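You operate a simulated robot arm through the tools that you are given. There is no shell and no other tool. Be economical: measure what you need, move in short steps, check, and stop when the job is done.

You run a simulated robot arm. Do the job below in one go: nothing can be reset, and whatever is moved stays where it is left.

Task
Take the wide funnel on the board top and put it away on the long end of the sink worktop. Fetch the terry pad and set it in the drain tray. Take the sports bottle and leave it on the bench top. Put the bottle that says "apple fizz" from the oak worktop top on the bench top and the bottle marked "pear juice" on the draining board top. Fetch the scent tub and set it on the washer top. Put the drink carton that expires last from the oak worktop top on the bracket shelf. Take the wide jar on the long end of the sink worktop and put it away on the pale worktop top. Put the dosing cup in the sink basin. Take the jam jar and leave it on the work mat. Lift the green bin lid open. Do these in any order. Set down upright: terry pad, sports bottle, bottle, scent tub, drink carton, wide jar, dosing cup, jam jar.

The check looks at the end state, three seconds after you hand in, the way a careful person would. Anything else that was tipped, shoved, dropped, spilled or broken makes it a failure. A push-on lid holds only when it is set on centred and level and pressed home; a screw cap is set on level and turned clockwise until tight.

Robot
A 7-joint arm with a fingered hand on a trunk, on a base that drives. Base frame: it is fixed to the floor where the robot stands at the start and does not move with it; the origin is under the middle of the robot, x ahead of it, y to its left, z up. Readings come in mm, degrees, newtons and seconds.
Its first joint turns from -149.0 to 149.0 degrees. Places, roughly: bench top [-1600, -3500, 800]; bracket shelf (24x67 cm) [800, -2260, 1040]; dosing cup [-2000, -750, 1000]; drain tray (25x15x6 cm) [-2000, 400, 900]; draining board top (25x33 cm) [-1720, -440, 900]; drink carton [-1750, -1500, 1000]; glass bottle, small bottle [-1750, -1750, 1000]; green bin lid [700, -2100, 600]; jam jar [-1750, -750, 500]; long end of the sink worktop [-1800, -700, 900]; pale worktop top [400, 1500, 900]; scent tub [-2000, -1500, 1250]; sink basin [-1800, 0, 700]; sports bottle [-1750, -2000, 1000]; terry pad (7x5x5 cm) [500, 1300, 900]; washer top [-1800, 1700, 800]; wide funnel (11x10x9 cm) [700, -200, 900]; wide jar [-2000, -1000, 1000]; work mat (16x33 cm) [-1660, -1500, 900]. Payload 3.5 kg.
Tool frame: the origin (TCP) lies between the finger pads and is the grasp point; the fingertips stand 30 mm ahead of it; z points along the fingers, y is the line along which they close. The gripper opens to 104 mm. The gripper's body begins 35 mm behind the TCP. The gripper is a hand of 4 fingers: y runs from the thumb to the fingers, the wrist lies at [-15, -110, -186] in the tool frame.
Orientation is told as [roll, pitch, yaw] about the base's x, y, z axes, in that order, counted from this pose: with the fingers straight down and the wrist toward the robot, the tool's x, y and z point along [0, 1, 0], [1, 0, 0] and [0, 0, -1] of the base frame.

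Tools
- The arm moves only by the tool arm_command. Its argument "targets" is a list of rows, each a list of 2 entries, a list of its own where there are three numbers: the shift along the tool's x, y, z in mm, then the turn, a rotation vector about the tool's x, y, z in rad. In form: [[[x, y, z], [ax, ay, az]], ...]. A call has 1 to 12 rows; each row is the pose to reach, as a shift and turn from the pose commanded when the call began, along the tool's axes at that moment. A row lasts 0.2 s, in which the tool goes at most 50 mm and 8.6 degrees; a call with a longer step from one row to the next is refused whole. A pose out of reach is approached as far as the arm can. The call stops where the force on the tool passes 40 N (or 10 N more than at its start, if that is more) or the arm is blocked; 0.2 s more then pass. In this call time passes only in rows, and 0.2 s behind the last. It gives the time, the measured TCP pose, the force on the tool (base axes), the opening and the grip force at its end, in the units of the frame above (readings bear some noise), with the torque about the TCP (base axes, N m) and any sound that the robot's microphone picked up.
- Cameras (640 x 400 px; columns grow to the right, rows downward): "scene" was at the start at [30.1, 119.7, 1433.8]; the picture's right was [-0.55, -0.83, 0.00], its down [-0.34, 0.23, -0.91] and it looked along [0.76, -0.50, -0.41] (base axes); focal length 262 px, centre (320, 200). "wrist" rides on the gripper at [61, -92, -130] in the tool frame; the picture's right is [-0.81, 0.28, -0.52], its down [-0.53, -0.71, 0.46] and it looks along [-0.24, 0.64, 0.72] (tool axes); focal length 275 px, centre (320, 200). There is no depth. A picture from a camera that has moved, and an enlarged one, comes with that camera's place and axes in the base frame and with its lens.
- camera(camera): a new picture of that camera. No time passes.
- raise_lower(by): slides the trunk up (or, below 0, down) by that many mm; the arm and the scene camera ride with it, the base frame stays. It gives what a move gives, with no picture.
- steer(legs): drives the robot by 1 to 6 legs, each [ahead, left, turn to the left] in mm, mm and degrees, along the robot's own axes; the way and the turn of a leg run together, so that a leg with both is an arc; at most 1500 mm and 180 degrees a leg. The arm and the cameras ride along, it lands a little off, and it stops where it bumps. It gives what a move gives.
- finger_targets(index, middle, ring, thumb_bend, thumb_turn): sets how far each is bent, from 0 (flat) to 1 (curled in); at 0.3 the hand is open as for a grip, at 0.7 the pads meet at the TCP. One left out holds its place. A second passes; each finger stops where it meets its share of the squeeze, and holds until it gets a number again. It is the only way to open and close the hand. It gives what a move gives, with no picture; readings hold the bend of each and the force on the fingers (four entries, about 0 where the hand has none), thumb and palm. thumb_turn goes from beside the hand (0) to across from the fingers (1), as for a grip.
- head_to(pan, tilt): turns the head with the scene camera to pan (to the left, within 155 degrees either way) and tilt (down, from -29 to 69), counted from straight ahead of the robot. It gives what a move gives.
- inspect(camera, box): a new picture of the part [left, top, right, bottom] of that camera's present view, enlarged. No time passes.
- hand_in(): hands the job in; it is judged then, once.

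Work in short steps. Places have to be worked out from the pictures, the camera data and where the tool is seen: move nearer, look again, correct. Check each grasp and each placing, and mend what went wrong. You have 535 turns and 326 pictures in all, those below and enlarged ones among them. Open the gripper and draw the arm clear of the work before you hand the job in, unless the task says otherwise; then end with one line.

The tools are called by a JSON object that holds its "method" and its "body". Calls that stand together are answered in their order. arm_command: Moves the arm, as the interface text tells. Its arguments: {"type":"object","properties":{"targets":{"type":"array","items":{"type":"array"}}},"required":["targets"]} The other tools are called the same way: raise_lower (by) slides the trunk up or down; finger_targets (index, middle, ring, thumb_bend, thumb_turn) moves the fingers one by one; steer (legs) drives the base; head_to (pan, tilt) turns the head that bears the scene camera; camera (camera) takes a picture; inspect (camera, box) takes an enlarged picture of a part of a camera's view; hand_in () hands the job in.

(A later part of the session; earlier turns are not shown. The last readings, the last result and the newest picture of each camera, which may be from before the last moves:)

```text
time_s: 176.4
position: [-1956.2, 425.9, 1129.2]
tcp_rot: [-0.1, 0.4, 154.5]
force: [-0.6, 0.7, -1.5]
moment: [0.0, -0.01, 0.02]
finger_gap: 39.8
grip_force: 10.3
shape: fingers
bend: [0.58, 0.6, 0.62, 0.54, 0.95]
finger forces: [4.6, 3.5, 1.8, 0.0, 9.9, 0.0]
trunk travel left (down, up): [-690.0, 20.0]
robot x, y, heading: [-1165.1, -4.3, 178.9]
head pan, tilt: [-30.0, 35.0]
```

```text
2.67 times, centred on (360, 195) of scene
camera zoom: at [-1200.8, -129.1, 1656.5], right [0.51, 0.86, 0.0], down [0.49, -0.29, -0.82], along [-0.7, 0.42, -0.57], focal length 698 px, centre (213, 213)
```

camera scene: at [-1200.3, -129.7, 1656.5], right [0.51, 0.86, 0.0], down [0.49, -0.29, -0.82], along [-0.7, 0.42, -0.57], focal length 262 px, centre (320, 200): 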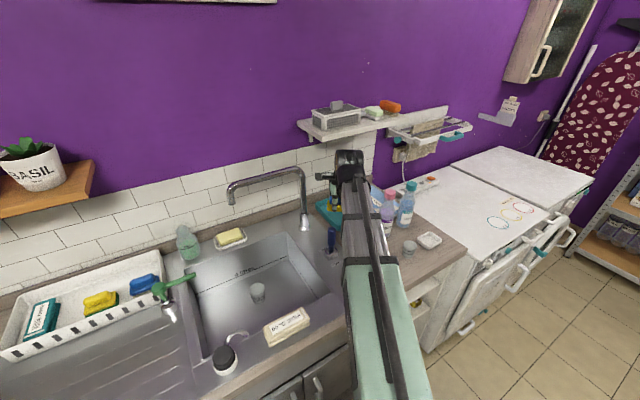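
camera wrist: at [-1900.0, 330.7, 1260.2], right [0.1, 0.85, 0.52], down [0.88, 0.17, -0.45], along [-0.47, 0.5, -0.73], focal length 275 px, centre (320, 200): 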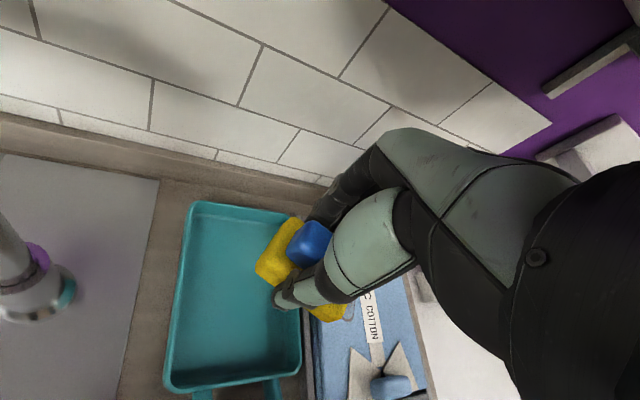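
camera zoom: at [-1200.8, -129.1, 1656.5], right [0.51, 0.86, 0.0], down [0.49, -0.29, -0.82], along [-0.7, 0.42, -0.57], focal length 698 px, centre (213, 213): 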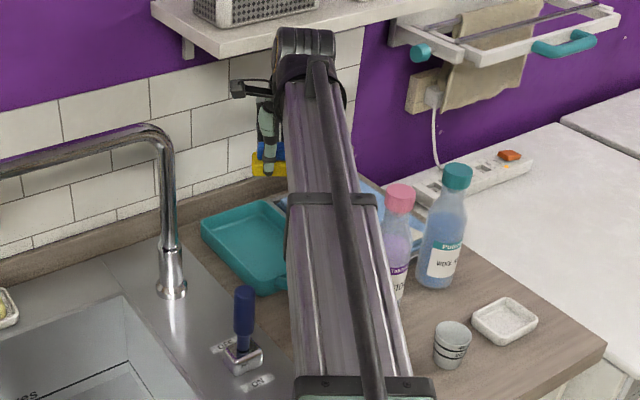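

Tray centre ≈(-1968,428). I align slightly and descend in stages, checking the bottle clearance.

{"method": "arm_command", "body": {"targets": [[[2, 9, 30], [0, 0, 0]], [[2, 9, 65], [0, 0, 0]], [[2, 9, 100], [0, 0, 0]]]}}

{"method": "camera", "body": {"camera": "wrist"}}

{"method": "inspect", "body": {"camera": "scene", "box": [280, 120, 440, 270]}}

```text
time_s: 177.2
position: [-1967.7, 424.6, 1029.5]
tcp_rot: [-0.1, 0.3, 154.5]
force: [0.2, 0.2, -1.0]
moment: [-0.01, -0.04, 0.04]
finger_gap: 39.9
grip_force: 9.5
shape: fingers
bend: [0.58, 0.6, 0.62, 0.54, 0.95]
finger forces: [4.6, 3.4, 1.7, 0.0, 9.9, 0.0]
trunk travel left (down, up): [-690.0, 20.0]
robot x, y, heading: [-1164.8, -3.7, 179.2]
head pan, tilt: [-30.0, 35.0]
```

```text
205 pictures are left
camera wrist: at [-1911.4, 330.1, 1160.3], right [0.1, 0.85, 0.52], down [0.88, 0.17, -0.45], along [-0.47, 0.5, -0.73], focal length 275 px, centre (320, 200)
```

wrist: 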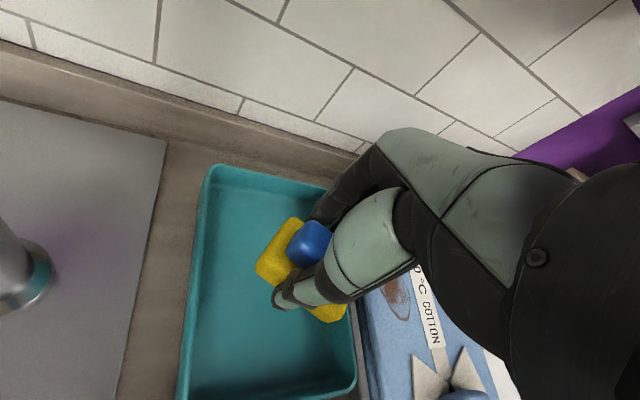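

```text
2.67 times, centred on (360, 195) of scene
camera zoom: at [-1200.5, -129.4, 1656.6], right [0.51, 0.86, 0.0], down [0.49, -0.29, -0.82], along [-0.7, 0.42, -0.57], focal length 698 px, centre (213, 213)
```

zoom: 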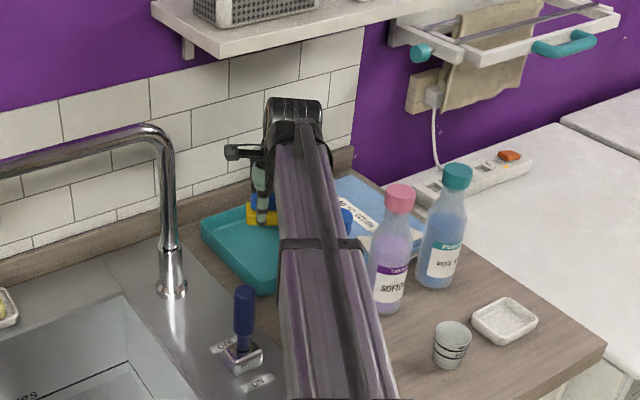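

Alignment is good. Lowering further in stages.

{"method": "arm_command", "body": {"targets": [[[0, 0, 30], [0, 0, 0]], [[0, 0, 60], [0, 0, 0]]]}}

{"method": "arm_command", "body": {"targets": [[[0, 0, 7], [0, 0, 0]]]}}

{"method": "arm_command", "body": {"targets": [[[0, 0, 6], [0, 0, 0]]]}}

{"method": "arm_command", "body": {"targets": [[[0, 0, 5], [0, 0, 0]]]}}

```text
time_s: 177.8
position: [-1965.8, 424.2, 969.3]
tcp_rot: [-0.1, 0.3, 154.5]
force: [0.4, 1.0, -0.7]
moment: [0.02, 0.01, -0.03]
finger_gap: 39.9
grip_force: 10.1
shape: fingers
bend: [0.58, 0.6, 0.62, 0.54, 0.95]
finger forces: [4.5, 3.4, 1.7, 0.0, 9.7, 0.1]
trunk travel left (down, up): [-690.0, 20.0]
robot x, y, heading: [-1165.2, -6.2, 179.0]
head pan, tilt: [-30.0, 35.0]
```

```text
time_s: 178.2
position: [-1965.1, 423.6, 962.8]
tcp_rot: [0.0, 0.5, 154.4]
force: [0.6, 0.3, -1.7]
moment: [-0.02, -0.02, 0.02]
finger_gap: 40.0
grip_force: 9.6
shape: fingers
bend: [0.58, 0.6, 0.62, 0.54, 0.95]
finger forces: [4.6, 3.3, 1.7, 0.0, 9.8, 0.0]
trunk travel left (down, up): [-690.0, 20.0]
robot x, y, heading: [-1163.9, -5.5, 179.3]
head pan, tilt: [-30.0, 35.0]
```

```text
time_s: 178.6
position: [-1963.7, 423.5, 956.2]
tcp_rot: [-0.1, 0.5, 154.5]
force: [0.6, 0.1, -0.3]
moment: [-0.01, -0.01, -0.02]
finger_gap: 40.0
grip_force: 10.1
shape: fingers
bend: [0.58, 0.6, 0.62, 0.54, 0.95]
finger forces: [4.7, 3.4, 1.9, 0.0, 9.8, 0.0]
trunk travel left (down, up): [-690.0, 20.0]
robot x, y, heading: [-1163.8, -3.5, 179.2]
head pan, tilt: [-30.0, 35.0]
```

```text
time_s: 179.0
position: [-1964.8, 423.9, 952.0]
tcp_rot: [-0.1, 0.4, 154.4]
force: [0.4, 0.2, 0.1]
moment: [-0.02, -0.02, -0.01]
finger_gap: 39.9
grip_force: 10.1
shape: fingers
bend: [0.58, 0.6, 0.62, 0.54, 0.95]
finger forces: [4.6, 3.4, 1.7, 0.1, 9.8, 0.0]
trunk travel left (down, up): [-690.0, 20.0]
robot x, y, heading: [-1163.9, -4.6, 179.2]
head pan, tilt: [-30.0, 35.0]
```

Still free; a few more small steps.

{"method": "arm_command", "body": {"targets": [[[0, 0, 4], [0, 0, 0]]]}}

{"method": "arm_command", "body": {"targets": [[[0, 0, 4], [0, 0, 0]]]}}

{"method": "arm_command", "body": {"targets": [[[0, 0, 4], [0, 0, 0]]]}}

{"method": "camera", "body": {"camera": "wrist"}}

```text
time_s: 179.4
position: [-1964.7, 424.0, 947.6]
tcp_rot: [-0.1, 0.3, 154.3]
force: [0.1, 0.8, -0.6]
moment: [0.0, -0.03, 0.02]
finger_gap: 40.0
grip_force: 9.5
shape: fingers
bend: [0.58, 0.6, 0.62, 0.54, 0.95]
finger forces: [4.6, 3.4, 1.8, 0.1, 9.8, 0.0]
trunk travel left (down, up): [-690.0, 20.0]
robot x, y, heading: [-1164.4, -2.7, 179.0]
head pan, tilt: [-30.0, 35.0]
```

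```text
time_s: 179.8
position: [-1963.7, 425.3, 945.7]
tcp_rot: [-0.2, 0.3, 154.4]
force: [-0.5, 0.1, 5.4]
moment: [-0.09, -0.05, 0.01]
finger_gap: 39.7
grip_force: 10.0
shape: fingers
bend: [0.58, 0.6, 0.62, 0.54, 0.95]
finger forces: [5.1, 3.7, 2.1, 0.0, 10.1, 0.0]
trunk travel left (down, up): [-690.0, 20.0]
robot x, y, heading: [-1165.5, -4.5, 179.2]
head pan, tilt: [-30.0, 35.0]
```

```text
time_s: 180.2
position: [-1963.9, 425.2, 942.6]
tcp_rot: [-0.1, 0.2, 154.4]
force: [-2.1, -0.9, 17.4]
moment: [-0.01, 0.04, 0.04]
finger_gap: 39.8
grip_force: 11.9
shape: fingers
bend: [0.58, 0.6, 0.62, 0.54, 0.95]
finger forces: [5.3, 4.4, 2.3, 0.1, 10.8, 0.0]
trunk travel left (down, up): [-690.0, 20.0]
robot x, y, heading: [-1164.4, -1.7, 179.1]
head pan, tilt: [-30.0, 35.0]
```

```text
203 pictures are left
camera wrist: at [-1908.3, 330.7, 1073.6], right [0.1, 0.85, 0.52], down [0.87, 0.17, -0.45], along [-0.47, 0.5, -0.73], focal length 275 px, centre (320, 200)
```

wrist: 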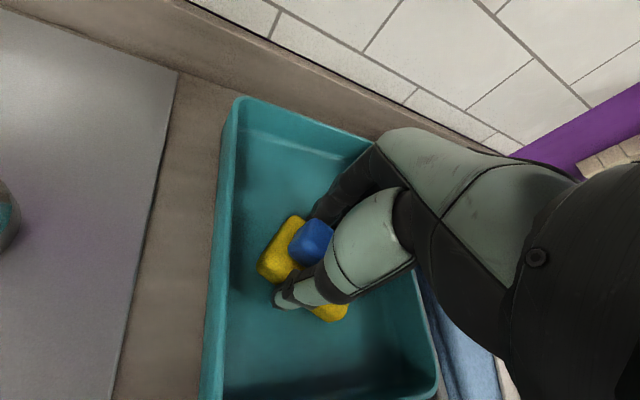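

Pad sits on the tray floor. I release and rise.

{"method": "arm_command", "body": {"targets": [[[0, 0, -3], [0, 0, 0]]]}}

{"method": "finger_targets", "body": {"index": 0.45, "middle": 0.45, "ring": 0.45, "thumb_bend": 0.42}}

{"method": "arm_command", "body": {"targets": [[[0, 0, -40], [0, 0, 0]], [[0, 0, -85], [0, 0, 0]], [[0, 0, -130], [0, 0, 0]], [[0, 0, -175], [0, 0, 0]], [[0, 0, -205], [0, 0, 0]]]}}

{"method": "camera", "body": {"camera": "wrist"}}

```text
time_s: 180.6
position: [-1963.8, 425.9, 943.1]
tcp_rot: [-0.1, 0.4, 154.5]
force: [-3.5, -0.7, 5.6]
moment: [0.04, 0.07, 0.03]
finger_gap: 40.1
grip_force: 11.2
shape: fingers
bend: [0.58, 0.6, 0.62, 0.54, 0.95]
finger forces: [5.7, 4.2, 2.3, 0.0, 10.0, 0.1]
trunk travel left (down, up): [-690.0, 20.0]
robot x, y, heading: [-1165.9, -7.0, 179.1]
head pan, tilt: [-30.0, 35.0]
```

```text
time_s: 181.6
position: [-1963.8, 426.0, 943.2]
tcp_rot: [-0.1, 0.4, 154.6]
force: [-0.3, 0.1, 0.5]
moment: [-0.06, -0.01, 0.02]
finger_gap: 68.5
grip_force: 0.1
shape: fingers
bend: [0.45, 0.45, 0.45, 0.42, 0.97]
finger forces: [0.0, 0.1, 0.0, 0.0, 0.0, 0.1]
trunk travel left (down, up): [-690.0, 20.0]
robot x, y, heading: [-1163.4, -4.9, 179.0]
head pan, tilt: [-30.0, 35.0]
```

```text
time_s: 182.8
position: [-1966.8, 427.8, 1146.6]
tcp_rot: [-0.2, 0.5, 154.4]
force: [-0.5, -0.2, 0.1]
moment: [-0.01, -0.02, 0.04]
finger_gap: 68.5
grip_force: 0.1
shape: fingers
bend: [0.45, 0.45, 0.45, 0.42, 0.97]
finger forces: [0.1, 0.1, 0.0, 0.1, 0.0, 0.0]
trunk travel left (down, up): [-690.0, 20.0]
robot x, y, heading: [-1166.2, -3.3, 179.0]
head pan, tilt: [-30.0, 35.0]
```

```text
202 pictures are left
camera wrist: at [-1910.7, 332.9, 1277.9], right [0.1, 0.85, 0.52], down [0.88, 0.17, -0.45], along [-0.47, 0.5, -0.73], focal length 275 px, centre (320, 200)
```

wrist: 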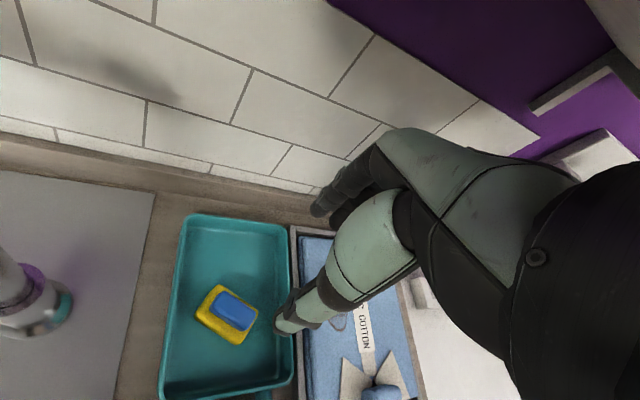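

Pad sits in the tray. I retract the arm along the reverse path, back off and drive left to the oak worktop region.

{"method": "arm_command", "body": {"targets": [[[10, -45, 0], [0, 0, 0]], [[20, -90, 0], [0, 0, 0]], [[30, -135, 0], [0, 0, 0]], [[45, -180, 0], [0, 0, 0]], [[85, -205, 0], [0, 0, -0.1]], [[130, -220, 0], [0, 0, -0.2]], [[175, -225, 0], [0, 0, -0.3]], [[220, -230, 0], [0, 0, -0.4]], [[265, -230, 0], [0, 0, -0.45]]]}}

{"method": "steer", "body": {"legs": [[-200, 0, 0], [0, 1450, 0]]}}

{"method": "head_to", "body": {"pan": 0, "tilt": 25}}

{"method": "camera", "body": {"camera": "scene"}}

```text
time_s: 184.8
position: [-1873.9, 86.5, 1147.3]
tcp_rot: [0.1, 0.5, -179.7]
force: [-0.4, -0.7, 0.4]
moment: [0.05, 0.01, -0.03]
finger_gap: 68.5
grip_force: 0.1
shape: fingers
bend: [0.45, 0.45, 0.45, 0.42, 0.97]
finger forces: [0.1, 0.0, 0.1, 0.1, 0.0, 0.0]
trunk travel left (down, up): [-690.0, 20.0]
robot x, y, heading: [-1168.7, -3.6, 179.2]
head pan, tilt: [-30.0, 35.0]
```

```text
time_s: 193.0
position: [-1650.0, -1359.1, 1149.9]
tcp_rot: [0.0, 0.1, -176.6]
force: [-4.8, 3.1, 35.3]
moment: [0.6, 1.66, -0.14]
finger_gap: 72.1
grip_force: 19.0
shape: fingers
bend: [0.42, 0.39, 0.45, 0.42, 0.97]
finger forces: [4.4, 33.5, 0.0, 0.1, 0.0, 0.0]
trunk travel left (down, up): [-690.0, 20.0]
robot x, y, heading: [-940.2, -1412.5, -177.7]
head pan, tilt: [-30.0, 35.0]
```

```text
time_s: 194.0
position: [-1650.3, -1358.2, 1149.3]
tcp_rot: [0.0, -0.1, -176.6]
force: [-5.5, 2.7, 29.8]
moment: [0.5, 1.51, -0.12]
finger_gap: 72.5
grip_force: 16.7
shape: fingers
bend: [0.42, 0.4, 0.45, 0.42, 0.97]
finger forces: [4.5, 28.4, 0.0, 0.1, 0.0, 0.0]
trunk travel left (down, up): [-690.0, 20.0]
robot x, y, heading: [-937.2, -1411.4, -177.8]
head pan, tilt: [0.0, 25.0]
```

```text
201 pictures are left
camera scene: at [-979.0, -1581.8, 1672.5], right [-0.04, 1.0, 0.0], down [0.42, 0.02, -0.91], along [-0.91, -0.04, -0.42], focal length 262 px, centre (320, 200)
```

scene: 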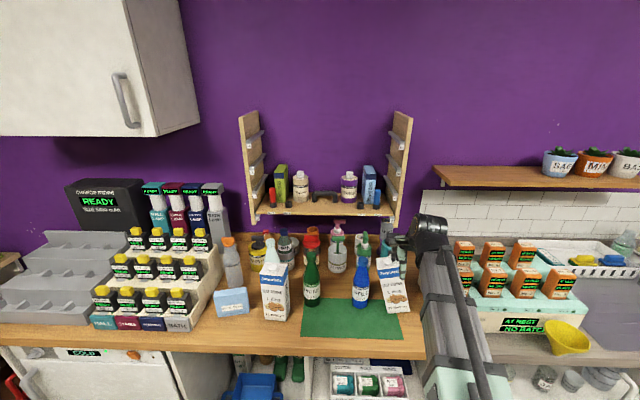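

The hand is pressing on something (35 N at the middle finger), probably a carton top. I look closely before moving.

{"method": "inspect", "body": {"camera": "scene", "box": [330, 200, 480, 340]}}

{"method": "camera", "body": {"camera": "wrist"}}

{"method": "inspect", "body": {"camera": "scene", "box": [440, 220, 620, 360]}}

```text
2.86 times, centred on (405, 270) of scene
camera zoom: at [-979.0, -1581.8, 1672.5], right [-0.04, 1.0, 0.0], down [0.42, 0.02, -0.91], along [-0.91, -0.04, -0.42], focal length 747 px, centre (77, 0)
```

zoom: 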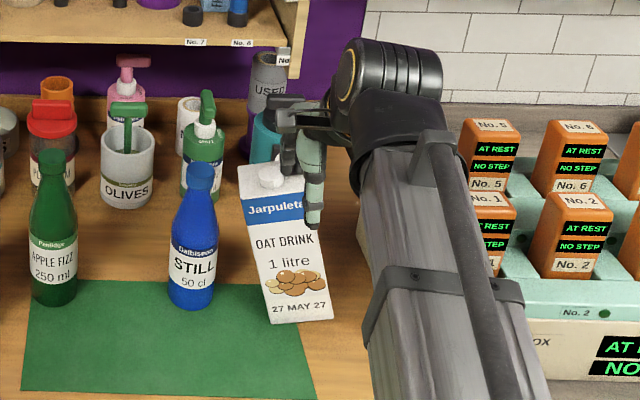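

```text
199 pictures are left
camera wrist: at [-1555.9, -1414.2, 1280.4], right [-0.32, 0.79, 0.52], down [0.68, 0.57, -0.46], along [-0.66, 0.2, -0.72], focal length 275 px, centre (320, 200)
```

wrist: 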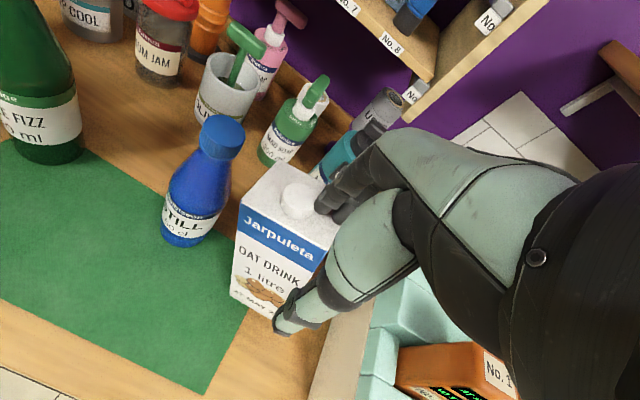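

```text
2.86 times, centred on (530, 290) of scene
camera zoom: at [-979.0, -1581.8, 1672.5], right [-0.04, 1.0, 0.0], down [0.42, 0.02, -0.91], along [-0.91, -0.04, -0.42], focal length 747 px, centre (-280, -57)
```

zoom: 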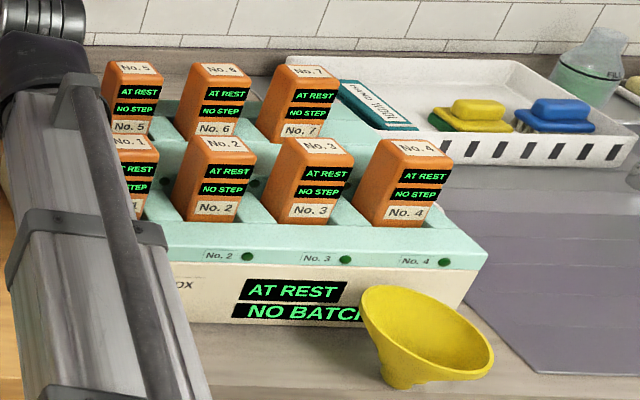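

The carton marked "27 MAY 27" is pushed a bit askew by the fingertips. I look very closely first.

{"method": "inspect", "body": {"camera": "scene", "box": [365, 235, 435, 325]}}

{"method": "inspect", "body": {"camera": "wrist", "box": [210, 140, 390, 340]}}

```text
4.44 times, centred on (400, 280) of scene
camera zoom: at [-979.0, -1581.8, 1672.5], right [-0.04, 1.0, 0.0], down [0.42, 0.02, -0.91], along [-0.91, -0.04, -0.42], focal length 1162 px, centre (-36, -156)
```

zoom: 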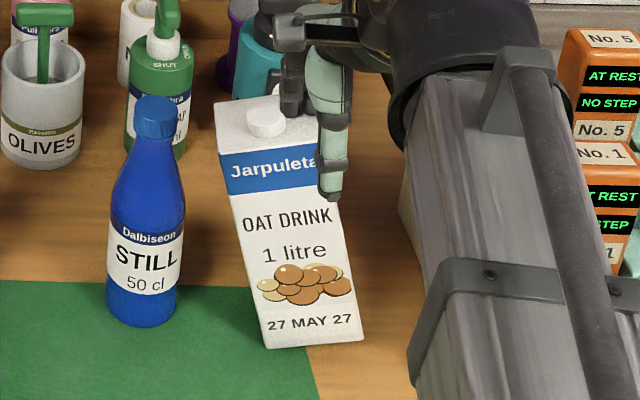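

```text
2.00 times, centred on (300, 240) of wrist
camera zoom: at [-1555.9, -1414.2, 1280.4], right [-0.32, 0.79, 0.52], down [0.68, 0.57, -0.46], along [-0.66, 0.2, -0.72], focal length 551 px, centre (360, 120)
```

zoom: 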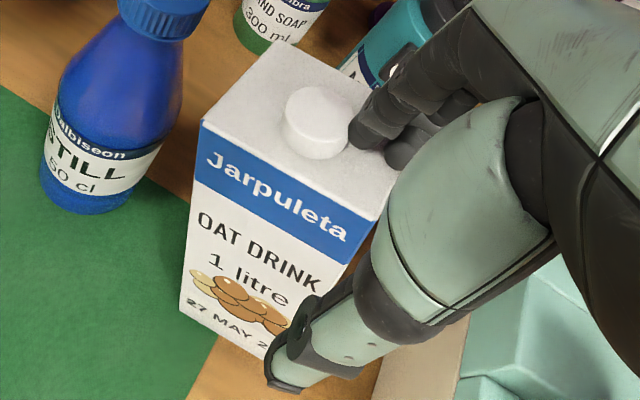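

The carton is tilted toward −y with the fingertips pressing on its top right. Dragging the top back (+y) under the existing pressure should right it; I move 12 mm and look.

{"method": "arm_command", "body": {"targets": [[[-6, 0, 0], [0, 0, 0]], [[-12, 0, 0], [0, 0, 0]]]}}

{"method": "inspect", "body": {"camera": "scene", "box": [365, 235, 435, 325]}}

```text
time_s: 194.6
position: [-1651.4, -1346.5, 1148.4]
tcp_rot: [0.1, 0.1, -176.6]
force: [-3.9, 4.8, 24.6]
moment: [0.33, 1.2, -0.16]
finger_gap: 72.8
grip_force: 13.2
shape: fingers
bend: [0.42, 0.4, 0.45, 0.42, 0.97]
finger forces: [5.6, 21.0, 0.1, 0.0, 0.0, 0.0]
trunk travel left (down, up): [-690.0, 20.0]
robot x, y, heading: [-939.8, -1413.1, -177.7]
head pan, tilt: [0.0, 25.0]
```

```text
4.44 times, centred on (400, 280) of scene
camera zoom: at [-979.4, -1581.7, 1672.3], right [-0.04, 1.0, 0.0], down [0.42, 0.02, -0.91], along [-0.91, -0.04, -0.42], focal length 1162 px, centre (-36, -156)
```

zoom: 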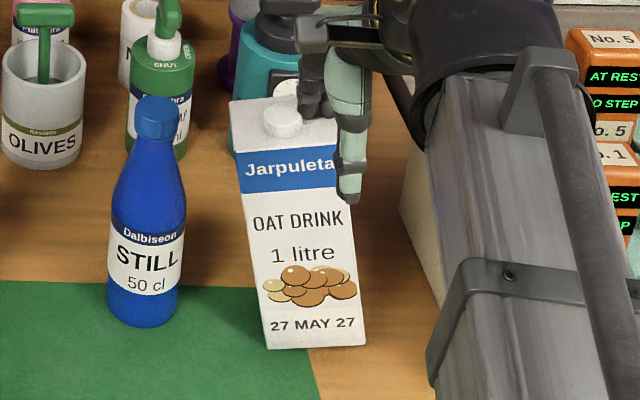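

It works: the carton rights itself with the drag. Continue in small steps.

{"method": "arm_command", "body": {"targets": [[[-6, 0, 0], [0, 0, 0]], [[-12, 0, 0], [0, 0, 0]]]}}

{"method": "arm_command", "body": {"targets": [[[-6, 0, 0], [0, 0, 0]], [[-12, 0, 1], [0, 0, 0]]]}}

{"method": "inspect", "body": {"camera": "scene", "box": [365, 235, 435, 325]}}

```text
time_s: 195.2
position: [-1653.7, -1336.2, 1148.1]
tcp_rot: [0.0, 0.1, -176.7]
force: [-1.8, 3.4, 17.9]
moment: [0.25, 0.8, -0.13]
finger_gap: 71.1
grip_force: 9.4
shape: fingers
bend: [0.43, 0.42, 0.45, 0.42, 0.97]
finger forces: [5.2, 13.8, 0.1, 0.0, 0.0, 0.1]
trunk travel left (down, up): [-690.0, 20.0]
robot x, y, heading: [-939.2, -1412.1, -177.6]
head pan, tilt: [0.0, 25.0]
```

```text
time_s: 195.8
position: [-1653.9, -1323.2, 1146.6]
tcp_rot: [0.1, 0.4, -176.5]
force: [0.7, 2.0, 5.3]
moment: [0.03, 0.23, -0.06]
finger_gap: 69.3
grip_force: 3.5
shape: fingers
bend: [0.45, 0.45, 0.45, 0.42, 0.97]
finger forces: [3.6, 3.1, 0.0, 0.0, 0.0, 0.0]
trunk travel left (down, up): [-690.0, 20.0]
robot x, y, heading: [-938.9, -1411.0, -177.6]
head pan, tilt: [0.0, 25.0]
```

```text
4.44 times, centred on (400, 280) of scene
camera zoom: at [-980.9, -1581.8, 1672.2], right [-0.04, 1.0, 0.0], down [0.42, 0.02, -0.91], along [-0.91, -0.04, -0.42], focal length 1162 px, centre (-36, -156)
```

zoom: 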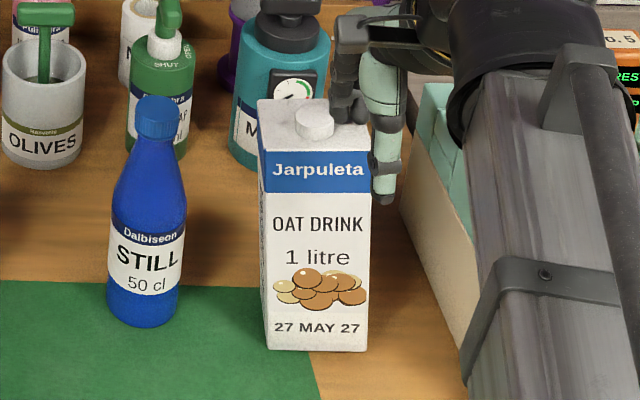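

Nearly upright. A bit more with slight lowering to keep contact, then lift off.

{"method": "arm_command", "body": {"targets": [[[-6, 0, 2], [0, 0, 0]], [[-12, 0, 4], [0, 0, 0]]]}}

{"method": "arm_command", "body": {"targets": [[[-6, 0, 2], [0, 0, 0]], [[-12, 0, 4], [0, 0, 0]]]}}

{"method": "inspect", "body": {"camera": "scene", "box": [365, 235, 435, 325]}}

```text
time_s: 196.4
position: [-1655.3, -1309.4, 1143.1]
tcp_rot: [0.0, 0.3, -176.6]
force: [0.7, 2.6, 4.1]
moment: [0.06, 0.11, -0.09]
finger_gap: 68.8
grip_force: 2.3
shape: fingers
bend: [0.45, 0.45, 0.45, 0.42, 0.97]
finger forces: [3.1, 2.4, 0.0, 0.0, 0.0, 0.1]
trunk travel left (down, up): [-690.0, 20.0]
robot x, y, heading: [-940.4, -1408.2, -177.6]
head pan, tilt: [0.0, 25.0]
```

```text
time_s: 197.0
position: [-1655.3, -1298.2, 1139.3]
tcp_rot: [-0.1, 0.1, -176.6]
force: [1.2, 2.4, 6.7]
moment: [0.07, 0.21, -0.1]
finger_gap: 68.1
grip_force: 3.8
shape: fingers
bend: [0.45, 0.46, 0.45, 0.42, 0.97]
finger forces: [3.2, 5.0, 0.0, 0.1, 0.0, 0.0]
trunk travel left (down, up): [-690.0, 20.0]
robot x, y, heading: [-941.1, -1414.7, -177.7]
head pan, tilt: [0.0, 25.0]
```

```text
4.44 times, centred on (400, 280) of scene
camera zoom: at [-980.6, -1581.9, 1672.4], right [-0.04, 1.0, 0.0], down [0.42, 0.02, -0.91], along [-0.91, -0.04, -0.42], focal length 1162 px, centre (-36, -156)
```

zoom: 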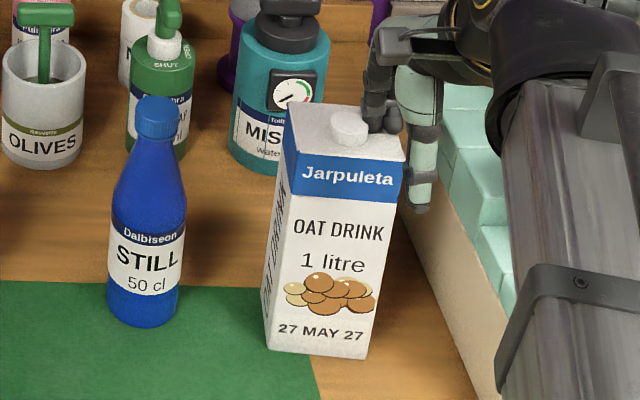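

The carton is upright now. I lift the hand straight up.

{"method": "arm_command", "body": {"targets": [[[0, 0, -6], [0, 0, 0]], [[0, 0, -15], [0, 0, 0]], [[0, 0, -50], [0, 0, 0]], [[0, 0, -95], [0, 0, 0]], [[0, 0, -140], [0, 0, 0]], [[0, 0, -180], [0, 0, 0]]]}}

{"method": "camera", "body": {"camera": "scene"}}

{"method": "inspect", "body": {"camera": "scene", "box": [230, 210, 440, 350]}}

```text
time_s: 198.4
position: [-1656.9, -1300.6, 1319.2]
tcp_rot: [0.0, 0.2, -176.7]
force: [-0.3, -0.1, 0.3]
moment: [0.02, 0.04, -0.02]
finger_gap: 68.5
grip_force: 0.1
shape: fingers
bend: [0.45, 0.45, 0.45, 0.42, 0.97]
finger forces: [0.0, 0.1, 0.0, 0.1, 0.1, 0.0]
trunk travel left (down, up): [-690.0, 20.0]
robot x, y, heading: [-939.6, -1410.3, -177.8]
head pan, tilt: [0.0, 25.0]
```

```text
192 pictures are left
camera scene: at [-981.4, -1582.1, 1672.2], right [-0.04, 1.0, 0.0], down [0.42, 0.02, -0.91], along [-0.91, -0.04, -0.42], focal length 262 px, centre (320, 200)
```

scene: 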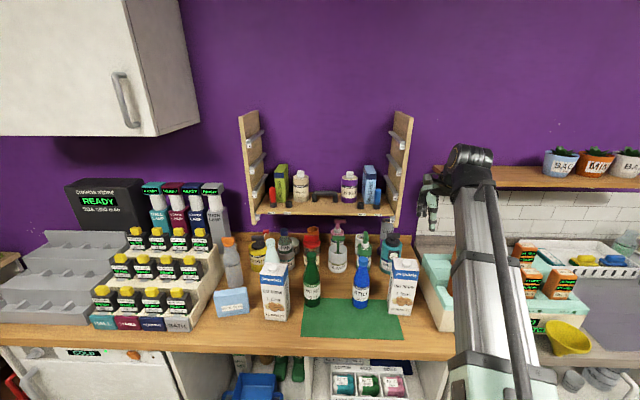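

```text
2.86 times, centred on (335, 280) of scene
camera zoom: at [-981.4, -1582.1, 1672.2], right [-0.04, 1.0, 0.0], down [0.42, 0.02, -0.91], along [-0.91, -0.04, -0.42], focal length 747 px, centre (277, -29)
```

zoom: 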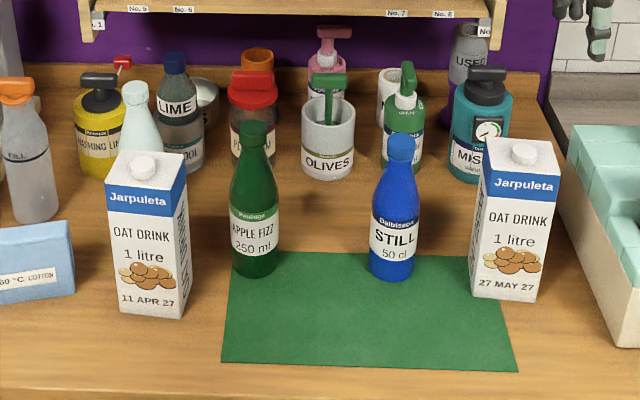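

Carton recovered upright. It reads "27 MAY 27" versus "11 APR 27", so it's the one for the bracket shelf. I zoom on the shelf for the scent tub.

{"method": "inspect", "body": {"camera": "scene", "box": [230, 100, 420, 225]}}

{"method": "inspect", "body": {"camera": "scene", "box": [200, 210, 330, 310]}}

```text
3.20 times, centred on (325, 162) of scene
camera zoom: at [-981.4, -1582.1, 1672.2], right [-0.04, 1.0, 0.0], down [0.42, 0.02, -0.91], along [-0.91, -0.04, -0.42], focal length 837 px, centre (304, 320)
```

zoom: 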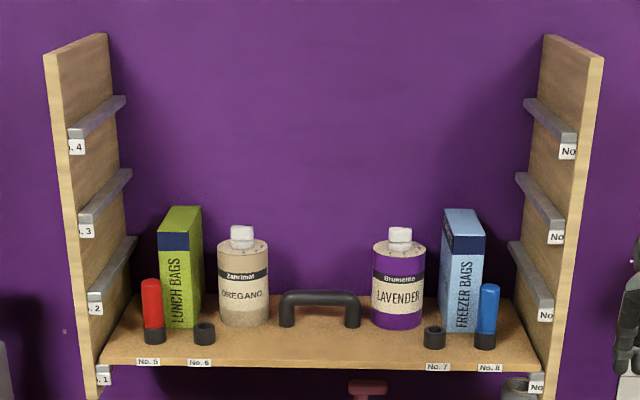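

```text
4.00 times, centred on (265, 260) of scene
camera zoom: at [-981.4, -1582.1, 1672.2], right [-0.04, 1.0, 0.0], down [0.42, 0.02, -0.91], along [-0.91, -0.04, -0.42], focal length 1046 px, centre (540, -40)
```

zoom: 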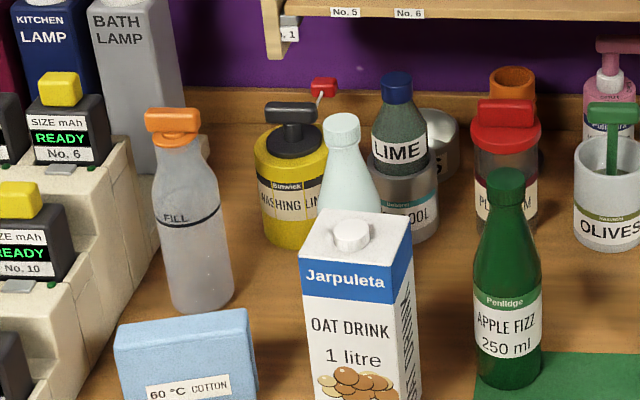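

The scent tub is the LAVENDER one at ≈(-2015,-1502), shelf z≈1200. I raise the hand, centre it at y≈-1505, then drive closer and look.

{"method": "arm_command", "body": {"targets": [[[20, 0, -40], [0, 0, 0]], [[50, 0, -75], [0, 0, 0]], [[90, 0, -100], [0, 0, 0]], [[135, 0, -105], [0, 0, 0]], [[180, 0, -105], [0, 0, 0]], [[208, 0, -105], [0, 0, 0]]]}}

{"method": "steer", "body": {"legs": [[150, 0, 0]]}}

{"method": "camera", "body": {"camera": "wrist"}}

{"method": "camera", "body": {"camera": "scene"}}

```text
time_s: 199.8
position: [-1646.7, -1506.9, 1426.0]
tcp_rot: [0.0, 0.2, -176.6]
force: [-0.1, -0.3, 0.3]
moment: [0.0, -0.02, -0.03]
finger_gap: 68.7
grip_force: 0.1
shape: fingers
bend: [0.45, 0.45, 0.45, 0.42, 0.97]
finger forces: [0.0, 0.1, 0.0, 0.0, 0.1, 0.1]
trunk travel left (down, up): [-690.0, 20.0]
robot x, y, heading: [-937.5, -1408.4, -177.5]
head pan, tilt: [0.0, 25.0]
```

```text
time_s: 201.2
position: [-1800.3, -1510.4, 1425.1]
tcp_rot: [-0.1, 0.3, -176.7]
force: [-1.3, -0.4, -0.3]
moment: [-0.02, 0.0, 0.0]
finger_gap: 68.9
grip_force: 0.1
shape: fingers
bend: [0.45, 0.45, 0.45, 0.42, 0.97]
finger forces: [0.1, 0.0, 0.1, 0.1, 0.0, 0.1]
trunk travel left (down, up): [-690.0, 20.0]
robot x, y, heading: [-1094.7, -1416.0, -177.7]
head pan, tilt: [0.0, 25.0]
```

```text
188 pictures are left
camera wrist: at [-1705.3, -1566.8, 1556.8], right [-0.32, 0.79, 0.52], down [0.68, 0.57, -0.45], along [-0.65, 0.21, -0.73], focal length 275 px, centre (320, 200)
```

wrist: 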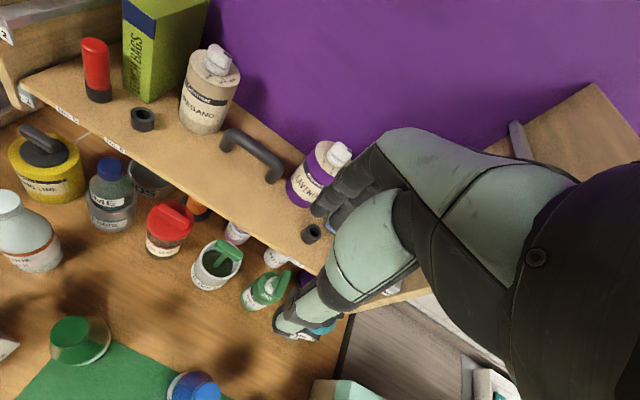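

```text
187 pictures are left
camera scene: at [-1136.6, -1588.0, 1672.2], right [-0.04, 1.0, 0.0], down [0.42, 0.02, -0.91], along [-0.91, -0.03, -0.42], focal length 262 px, centre (320, 200)
```

scene: 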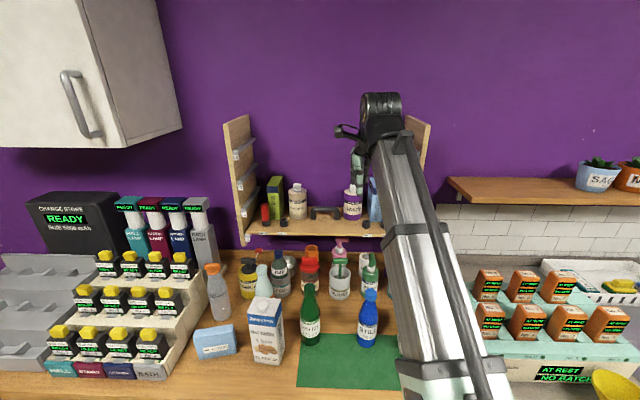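

Triangulated tub axis ≈(-2001,-1504), cap top ≈1328. I drive 60 mm nearer, open the hand and move above it.

{"method": "steer", "body": {"legs": [[60, 0, 0]]}}

{"method": "finger_targets", "body": {"index": 0.33, "middle": 0.33, "ring": 0.33, "thumb_bend": 0.33}}

{"method": "arm_command", "body": {"targets": [[[-4, 45, 0], [0, 0, 0]], [[-8, 90, 0], [0, 0, 0]], [[-13, 135, 0], [0, 0, 0]]]}}

{"method": "camera", "body": {"camera": "wrist"}}

{"method": "inspect", "body": {"camera": "scene", "box": [220, 80, 450, 250]}}

```text
time_s: 202.1
position: [-1862.2, -1514.1, 1425.1]
tcp_rot: [0.0, 0.3, -176.7]
force: [-1.1, 0.1, 0.0]
moment: [-0.01, -0.04, 0.02]
finger_gap: 68.6
grip_force: 0.1
shape: fingers
bend: [0.45, 0.45, 0.45, 0.42, 0.97]
finger forces: [0.1, 0.0, 0.1, 0.0, 0.0, 0.0]
trunk travel left (down, up): [-690.0, 20.0]
robot x, y, heading: [-1152.5, -1418.8, -177.9]
head pan, tilt: [0.0, 25.0]
```

```text
time_s: 203.1
position: [-1859.6, -1513.5, 1427.2]
tcp_rot: [0.0, 0.3, -176.8]
force: [0.2, -0.2, 0.3]
moment: [0.01, 0.0, -0.02]
finger_gap: 95.5
grip_force: 0.0
shape: fingers
bend: [0.33, 0.33, 0.33, 0.33, 0.97]
finger forces: [0.0, 0.1, 0.1, 0.0, 0.0, 0.0]
trunk travel left (down, up): [-690.0, 20.0]
robot x, y, heading: [-1152.5, -1420.0, -177.8]
head pan, tilt: [0.0, 25.0]
```

```text
time_s: 203.9
position: [-1996.6, -1507.8, 1428.5]
tcp_rot: [0.1, 0.2, -176.7]
force: [0.2, -0.2, -1.7]
moment: [-0.01, -0.01, -0.02]
finger_gap: 95.6
grip_force: 0.1
shape: fingers
bend: [0.33, 0.33, 0.33, 0.33, 0.97]
finger forces: [0.0, 0.1, 0.1, 0.1, 0.0, 0.0]
trunk travel left (down, up): [-690.0, 20.0]
robot x, y, heading: [-1154.1, -1420.0, -177.8]
head pan, tilt: [0.0, 25.0]
```

```text
186 pictures are left
camera wrist: at [-1901.2, -1563.3, 1558.2], right [-0.32, 0.79, 0.52], down [0.68, 0.57, -0.45], along [-0.66, 0.21, -0.73], focal length 275 px, centre (320, 200)
```

wrist: 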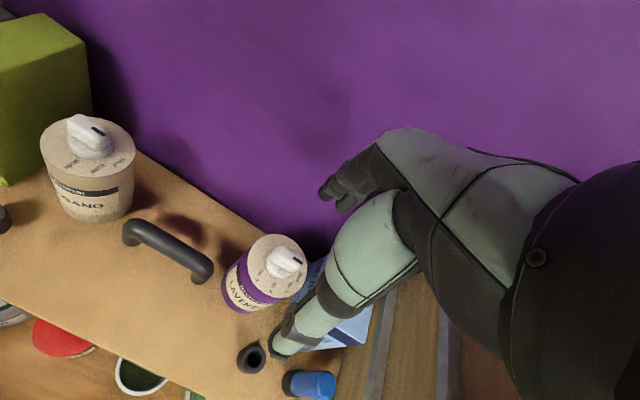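

```text
2.35 times, centred on (335, 165) of scene
camera zoom: at [-1197.0, -1590.2, 1672.2], right [-0.04, 1.0, 0.0], down [0.42, 0.02, -0.91], along [-0.91, -0.03, -0.42], focal length 615 px, centre (285, 282)
```

zoom: 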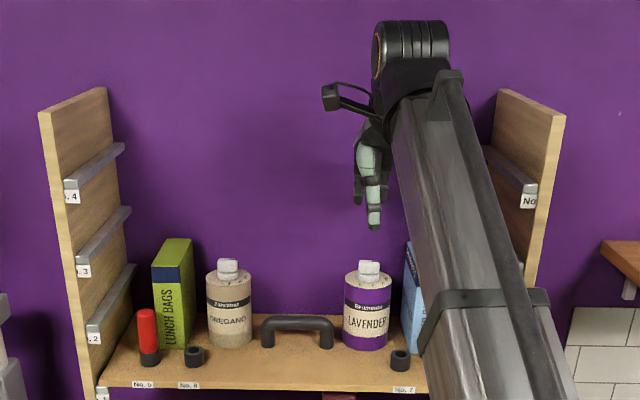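

Better triangulation with both views: cap at ≈(-2030,-1498,1312). I adjust, narrow the opening a little, and descend part-way.

{"method": "finger_targets", "body": {"index": 0.36, "middle": 0.36, "ring": 0.36, "thumb_bend": 0.36}}

{"method": "arm_command", "body": {"targets": [[[-6, 28, 0], [0, 0, 0]], [[-6, 28, 40], [0, 0, 0]], [[-6, 28, 75], [0, 0, 0]]]}}

{"method": "camera", "body": {"camera": "wrist"}}

{"method": "inspect", "body": {"camera": "scene", "box": [320, 110, 420, 220]}}

```text
time_s: 204.9
position: [-1994.8, -1508.0, 1428.5]
tcp_rot: [0.0, 0.2, -176.7]
force: [0.8, 0.2, -0.8]
moment: [0.02, -0.01, 0.02]
finger_gap: 88.7
grip_force: 0.0
shape: fingers
bend: [0.36, 0.36, 0.36, 0.36, 0.97]
finger forces: [0.0, 0.0, 0.0, 0.1, 0.0, 0.0]
trunk travel left (down, up): [-690.0, 20.0]
robot x, y, heading: [-1152.5, -1418.2, -177.7]
head pan, tilt: [0.0, 25.0]
```

```text
time_s: 205.7
position: [-2023.3, -1503.3, 1352.1]
tcp_rot: [-0.1, 0.2, -176.8]
force: [-0.7, -1.0, -0.5]
moment: [-0.02, -0.02, 0.02]
finger_gap: 88.8
grip_force: 0.0
shape: fingers
bend: [0.36, 0.36, 0.36, 0.36, 0.97]
finger forces: [0.0, 0.1, 0.0, 0.1, 0.1, 0.0]
trunk travel left (down, up): [-690.0, 20.0]
robot x, y, heading: [-1157.7, -1418.0, -177.8]
head pan, tilt: [0.0, 25.0]
```

```text
184 pictures are left
camera wrist: at [-1929.2, -1557.7, 1483.3], right [-0.32, 0.79, 0.52], down [0.68, 0.57, -0.45], along [-0.66, 0.21, -0.73], focal length 275 px, centre (320, 200)
```

wrist: 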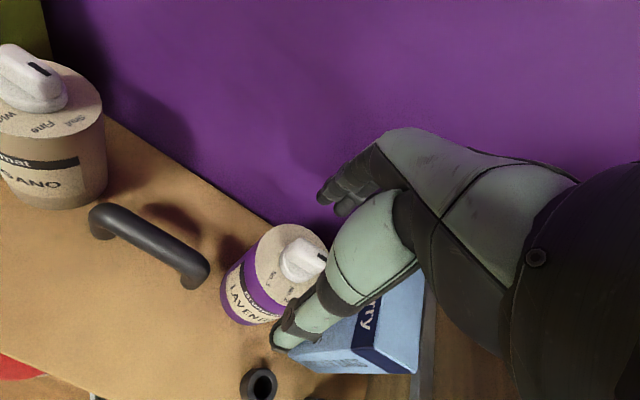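

```text
3.64 times, centred on (370, 165) of scene
camera zoom: at [-1196.5, -1590.3, 1672.3], right [-0.04, 1.0, 0.0], down [0.42, 0.02, -0.91], along [-0.91, -0.03, -0.42], focal length 951 px, centre (138, 327)
```

zoom: 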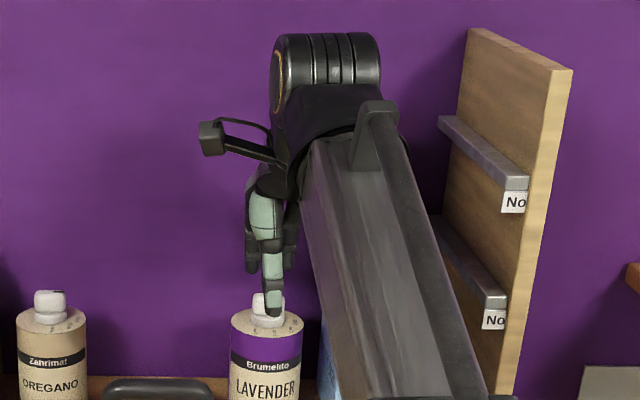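

Aligned within 8 mm. I shift and descend to TCP z≈1286 (leaving room for the cap under the palm), then close.

{"method": "arm_command", "body": {"targets": [[[-2, 8, 25], [0, 0, 0]], [[-2, 8, 50], [0, 0, 0]], [[-2, 8, 66], [0, 0, 0]]]}}

{"method": "camera", "body": {"camera": "wrist"}}

```text
time_s: 206.5
position: [-2032.2, -1501.4, 1283.3]
tcp_rot: [0.1, 0.2, -176.8]
force: [0.6, -0.1, 0.1]
moment: [-0.01, -0.01, 0.03]
finger_gap: 88.4
grip_force: 0.2
shape: fingers
bend: [0.36, 0.36, 0.36, 0.36, 0.97]
finger forces: [0.1, 0.1, 0.0, 0.0, 0.0, 0.0]
trunk travel left (down, up): [-690.0, 20.0]
robot x, y, heading: [-1153.8, -1421.5, -177.9]
head pan, tilt: [0.0, 25.0]
```

```text
182 pictures are left
camera wrist: at [-1936.5, -1557.2, 1414.5], right [-0.32, 0.79, 0.52], down [0.68, 0.57, -0.45], along [-0.66, 0.21, -0.73], focal length 275 px, centre (320, 200)
```

wrist: 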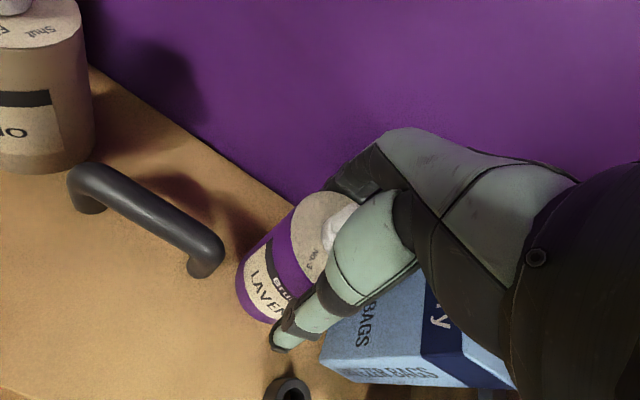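

Fingers straddle the tub. I close gradually and watch the forces.

{"method": "finger_targets", "body": {"index": 0.45, "middle": 0.45, "ring": 0.45, "thumb_bend": 0.45}}

{"method": "finger_targets", "body": {"index": 0.58, "middle": 0.58, "ring": 0.58, "thumb_bend": 0.58}}

{"method": "camera", "body": {"camera": "wrist"}}

```text
time_s: 207.5
position: [-2031.4, -1501.7, 1283.7]
tcp_rot: [-0.1, 0.1, -176.7]
force: [0.0, 0.1, 0.3]
moment: [0.01, 0.0, -0.03]
finger_gap: 69.9
grip_force: 2.5
shape: fingers
bend: [0.44, 0.44, 0.45, 0.43, 0.97]
finger forces: [2.2, 0.5, 0.0, 0.1, 2.1, 0.1]
trunk travel left (down, up): [-690.0, 20.0]
robot x, y, heading: [-1153.2, -1421.0, -177.5]
head pan, tilt: [0.0, 25.0]
```

```text
time_s: 208.5
position: [-2030.4, -1502.0, 1283.6]
tcp_rot: [0.0, 0.1, -176.7]
force: [-1.1, -0.5, 2.1]
moment: [0.05, 0.27, -0.02]
finger_gap: 63.9
grip_force: 17.3
shape: fingers
bend: [0.47, 0.5, 0.54, 0.47, 0.96]
finger forces: [9.1, 6.8, 2.1, 0.0, 16.9, 0.0]
trunk travel left (down, up): [-690.0, 20.0]
robot x, y, heading: [-1152.7, -1421.9, -177.9]
head pan, tilt: [0.0, 25.0]
```

```text
181 pictures are left
camera wrist: at [-1936.4, -1557.2, 1414.8], right [-0.32, 0.79, 0.52], down [0.68, 0.57, -0.45], along [-0.66, 0.21, -0.73], focal length 275 px, centre (320, 200)
```

wrist: 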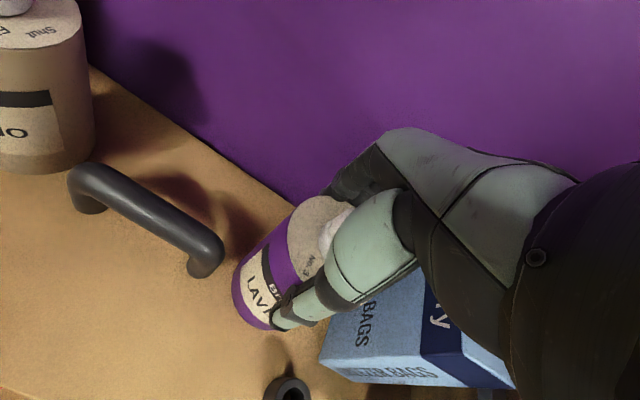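

Good: all three fingers share the load (thumb 17 N). I lift 20 mm, then more, and check.

{"method": "arm_command", "body": {"targets": [[[0, 0, -10], [0, 0, 0]], [[0, 0, -25], [0, 0, 0]], [[0, 0, -60], [0, 0, 0]], [[0, 0, -105], [0, 0, 0]], [[0, 0, -145], [0, 0, 0]], [[0, 0, -180], [0, 0, 0]]]}}

{"method": "inspect", "body": {"camera": "scene", "box": [280, 60, 460, 240]}}

```text
time_s: 209.9
position: [-2030.5, -1502.6, 1465.7]
tcp_rot: [0.0, 0.1, -176.7]
force: [-0.3, 0.5, -2.7]
moment: [-0.01, 0.01, 0.01]
finger_gap: 63.7
grip_force: 16.8
shape: fingers
bend: [0.48, 0.5, 0.54, 0.47, 0.96]
finger forces: [8.7, 6.0, 2.0, 0.1, 16.7, 0.0]
trunk travel left (down, up): [-690.0, 20.0]
robot x, y, heading: [-1153.1, -1420.7, -177.5]
head pan, tilt: [0.0, 25.0]
```

```text
2.22 times, centred on (370, 150) of scene
camera zoom: at [-1196.2, -1590.3, 1672.2], right [-0.04, 1.0, 0.0], down [0.42, 0.02, -0.91], along [-0.91, -0.03, -0.42], focal length 581 px, centre (209, 311)
```

zoom: 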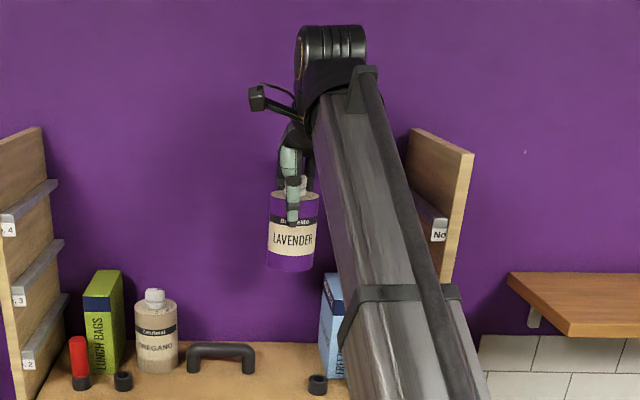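

Tub held upright. I back off 150 mm, straighten, and strafe right along the aisle to the washer (the porthole machine at y≈1700), with the hand high.

{"method": "steer", "body": {"legs": [[-150, 0, -2.4], [0, -1500, 0]]}}

{"method": "steer", "body": {"legs": [[0, -1200, 0]]}}

{"method": "head_to", "body": {"pan": -15, "tilt": 35}}

{"method": "camera", "body": {"camera": "scene"}}

```text
time_s: 212.8
position: [-1878.4, -1366.5, 1465.9]
tcp_rot: [0.8, 0.2, -177.5]
force: [0.4, -15.1, -1.5]
moment: [0.11, 0.08, 0.65]
finger_gap: 63.9
grip_force: 24.4
shape: fingers
bend: [0.48, 0.51, 0.54, 0.47, 0.96]
finger forces: [9.2, 5.7, 18.4, 0.1, 16.6, 0.1]
trunk travel left (down, up): [-690.0, 20.0]
robot x, y, heading: [-1002.0, -1300.0, -179.8]
head pan, tilt: [0.0, 25.0]
stopped in leg 2: the force on the tool passed its limit (the readings are from after the stop); the commanded pose is now the measured one
```

```text
time_s: 213.8
position: [-1877.3, -1365.4, 1466.5]
tcp_rot: [1.4, 0.2, -176.4]
force: [-0.1, -16.1, -0.4]
moment: [0.13, 0.11, 0.7]
finger_gap: 63.7
grip_force: 25.7
shape: fingers
bend: [0.48, 0.51, 0.53, 0.47, 0.96]
finger forces: [9.1, 5.7, 19.3, 0.0, 16.5, 0.0]
trunk travel left (down, up): [-690.0, 20.0]
robot x, y, heading: [-998.7, -1286.7, -179.7]
head pan, tilt: [0.0, 25.0]
stopped in leg 1: the force on the tool passed its limit (the readings are from after the stop); the commanded pose is now the measured one
```

```text
time_s: 214.5
position: [-1877.4, -1364.9, 1466.3]
tcp_rot: [1.2, 0.3, -176.6]
force: [0.2, -23.3, -1.0]
moment: [0.15, 0.08, 0.97]
finger_gap: 63.9
grip_force: 29.8
shape: fingers
bend: [0.48, 0.51, 0.53, 0.47, 0.96]
finger forces: [9.2, 5.5, 27.9, 0.0, 16.7, 0.1]
trunk travel left (down, up): [-690.0, 20.0]
robot x, y, heading: [-999.8, -1284.1, -179.9]
head pan, tilt: [-15.0, 35.0]
```

```text
179 pictures are left
camera scene: at [-1041.4, -1437.8, 1656.1], right [0.26, 0.97, 0.0], down [0.55, -0.14, -0.82], along [-0.79, 0.21, -0.57], focal length 262 px, centre (320, 200)
```

scene: 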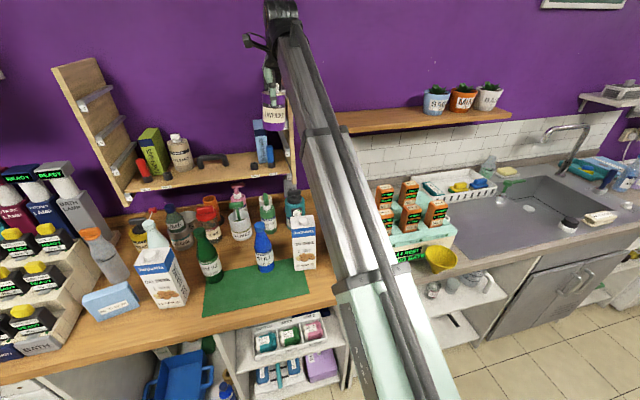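

The hand was still between the shelf's side panels and pushed the right panel. I move left off it, then back out well before strafing.

{"method": "steer", "body": {"legs": [[0, 70, 0]]}}

{"method": "inspect", "body": {"camera": "scene", "box": [40, 20, 340, 220]}}

{"method": "camera", "body": {"camera": "wrist"}}

```text
time_s: 215.5
position: [-1877.8, -1433.0, 1465.7]
tcp_rot: [1.3, 0.2, -176.7]
force: [-0.8, -0.4, -2.0]
moment: [0.06, 0.01, -0.01]
finger_gap: 63.7
grip_force: 16.4
shape: fingers
bend: [0.48, 0.51, 0.55, 0.47, 0.96]
finger forces: [9.3, 5.9, 1.2, 0.0, 16.0, 0.1]
trunk travel left (down, up): [-690.0, 20.0]
robot x, y, heading: [-1004.1, -1353.8, -179.8]
head pan, tilt: [-15.0, 35.0]
```

```text
2.00 times, centred on (190, 120) of scene
camera zoom: at [-1041.2, -1505.8, 1656.3], right [0.25, 0.97, 0.0], down [0.55, -0.14, -0.82], along [-0.79, 0.21, -0.57], focal length 523 px, centre (580, 360)
```

zoom: 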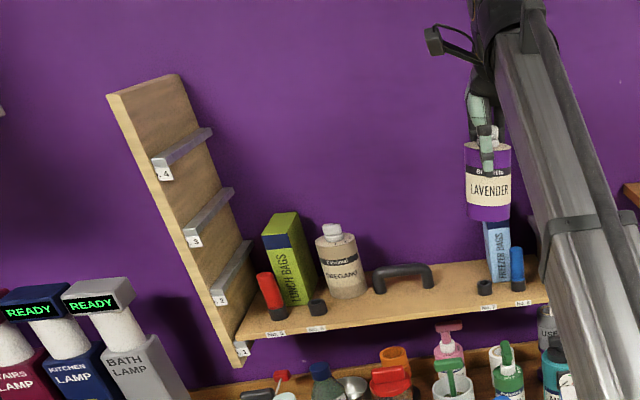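

```text
177 pictures are left
camera wrist: at [-1782.8, -1485.6, 1598.2], right [-0.32, 0.8, 0.5], down [0.68, 0.56, -0.46], along [-0.65, 0.19, -0.73], focal length 275 px, centre (320, 200)
```

wrist: 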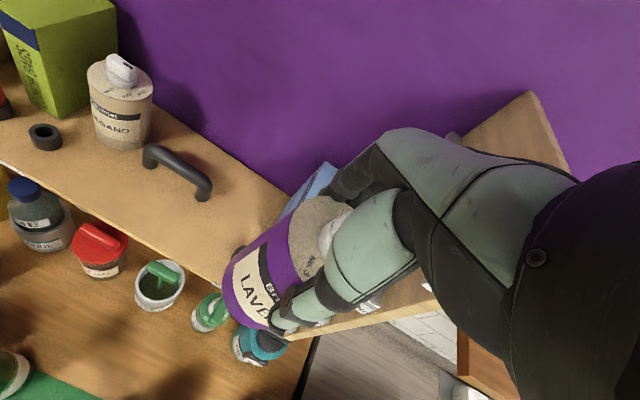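

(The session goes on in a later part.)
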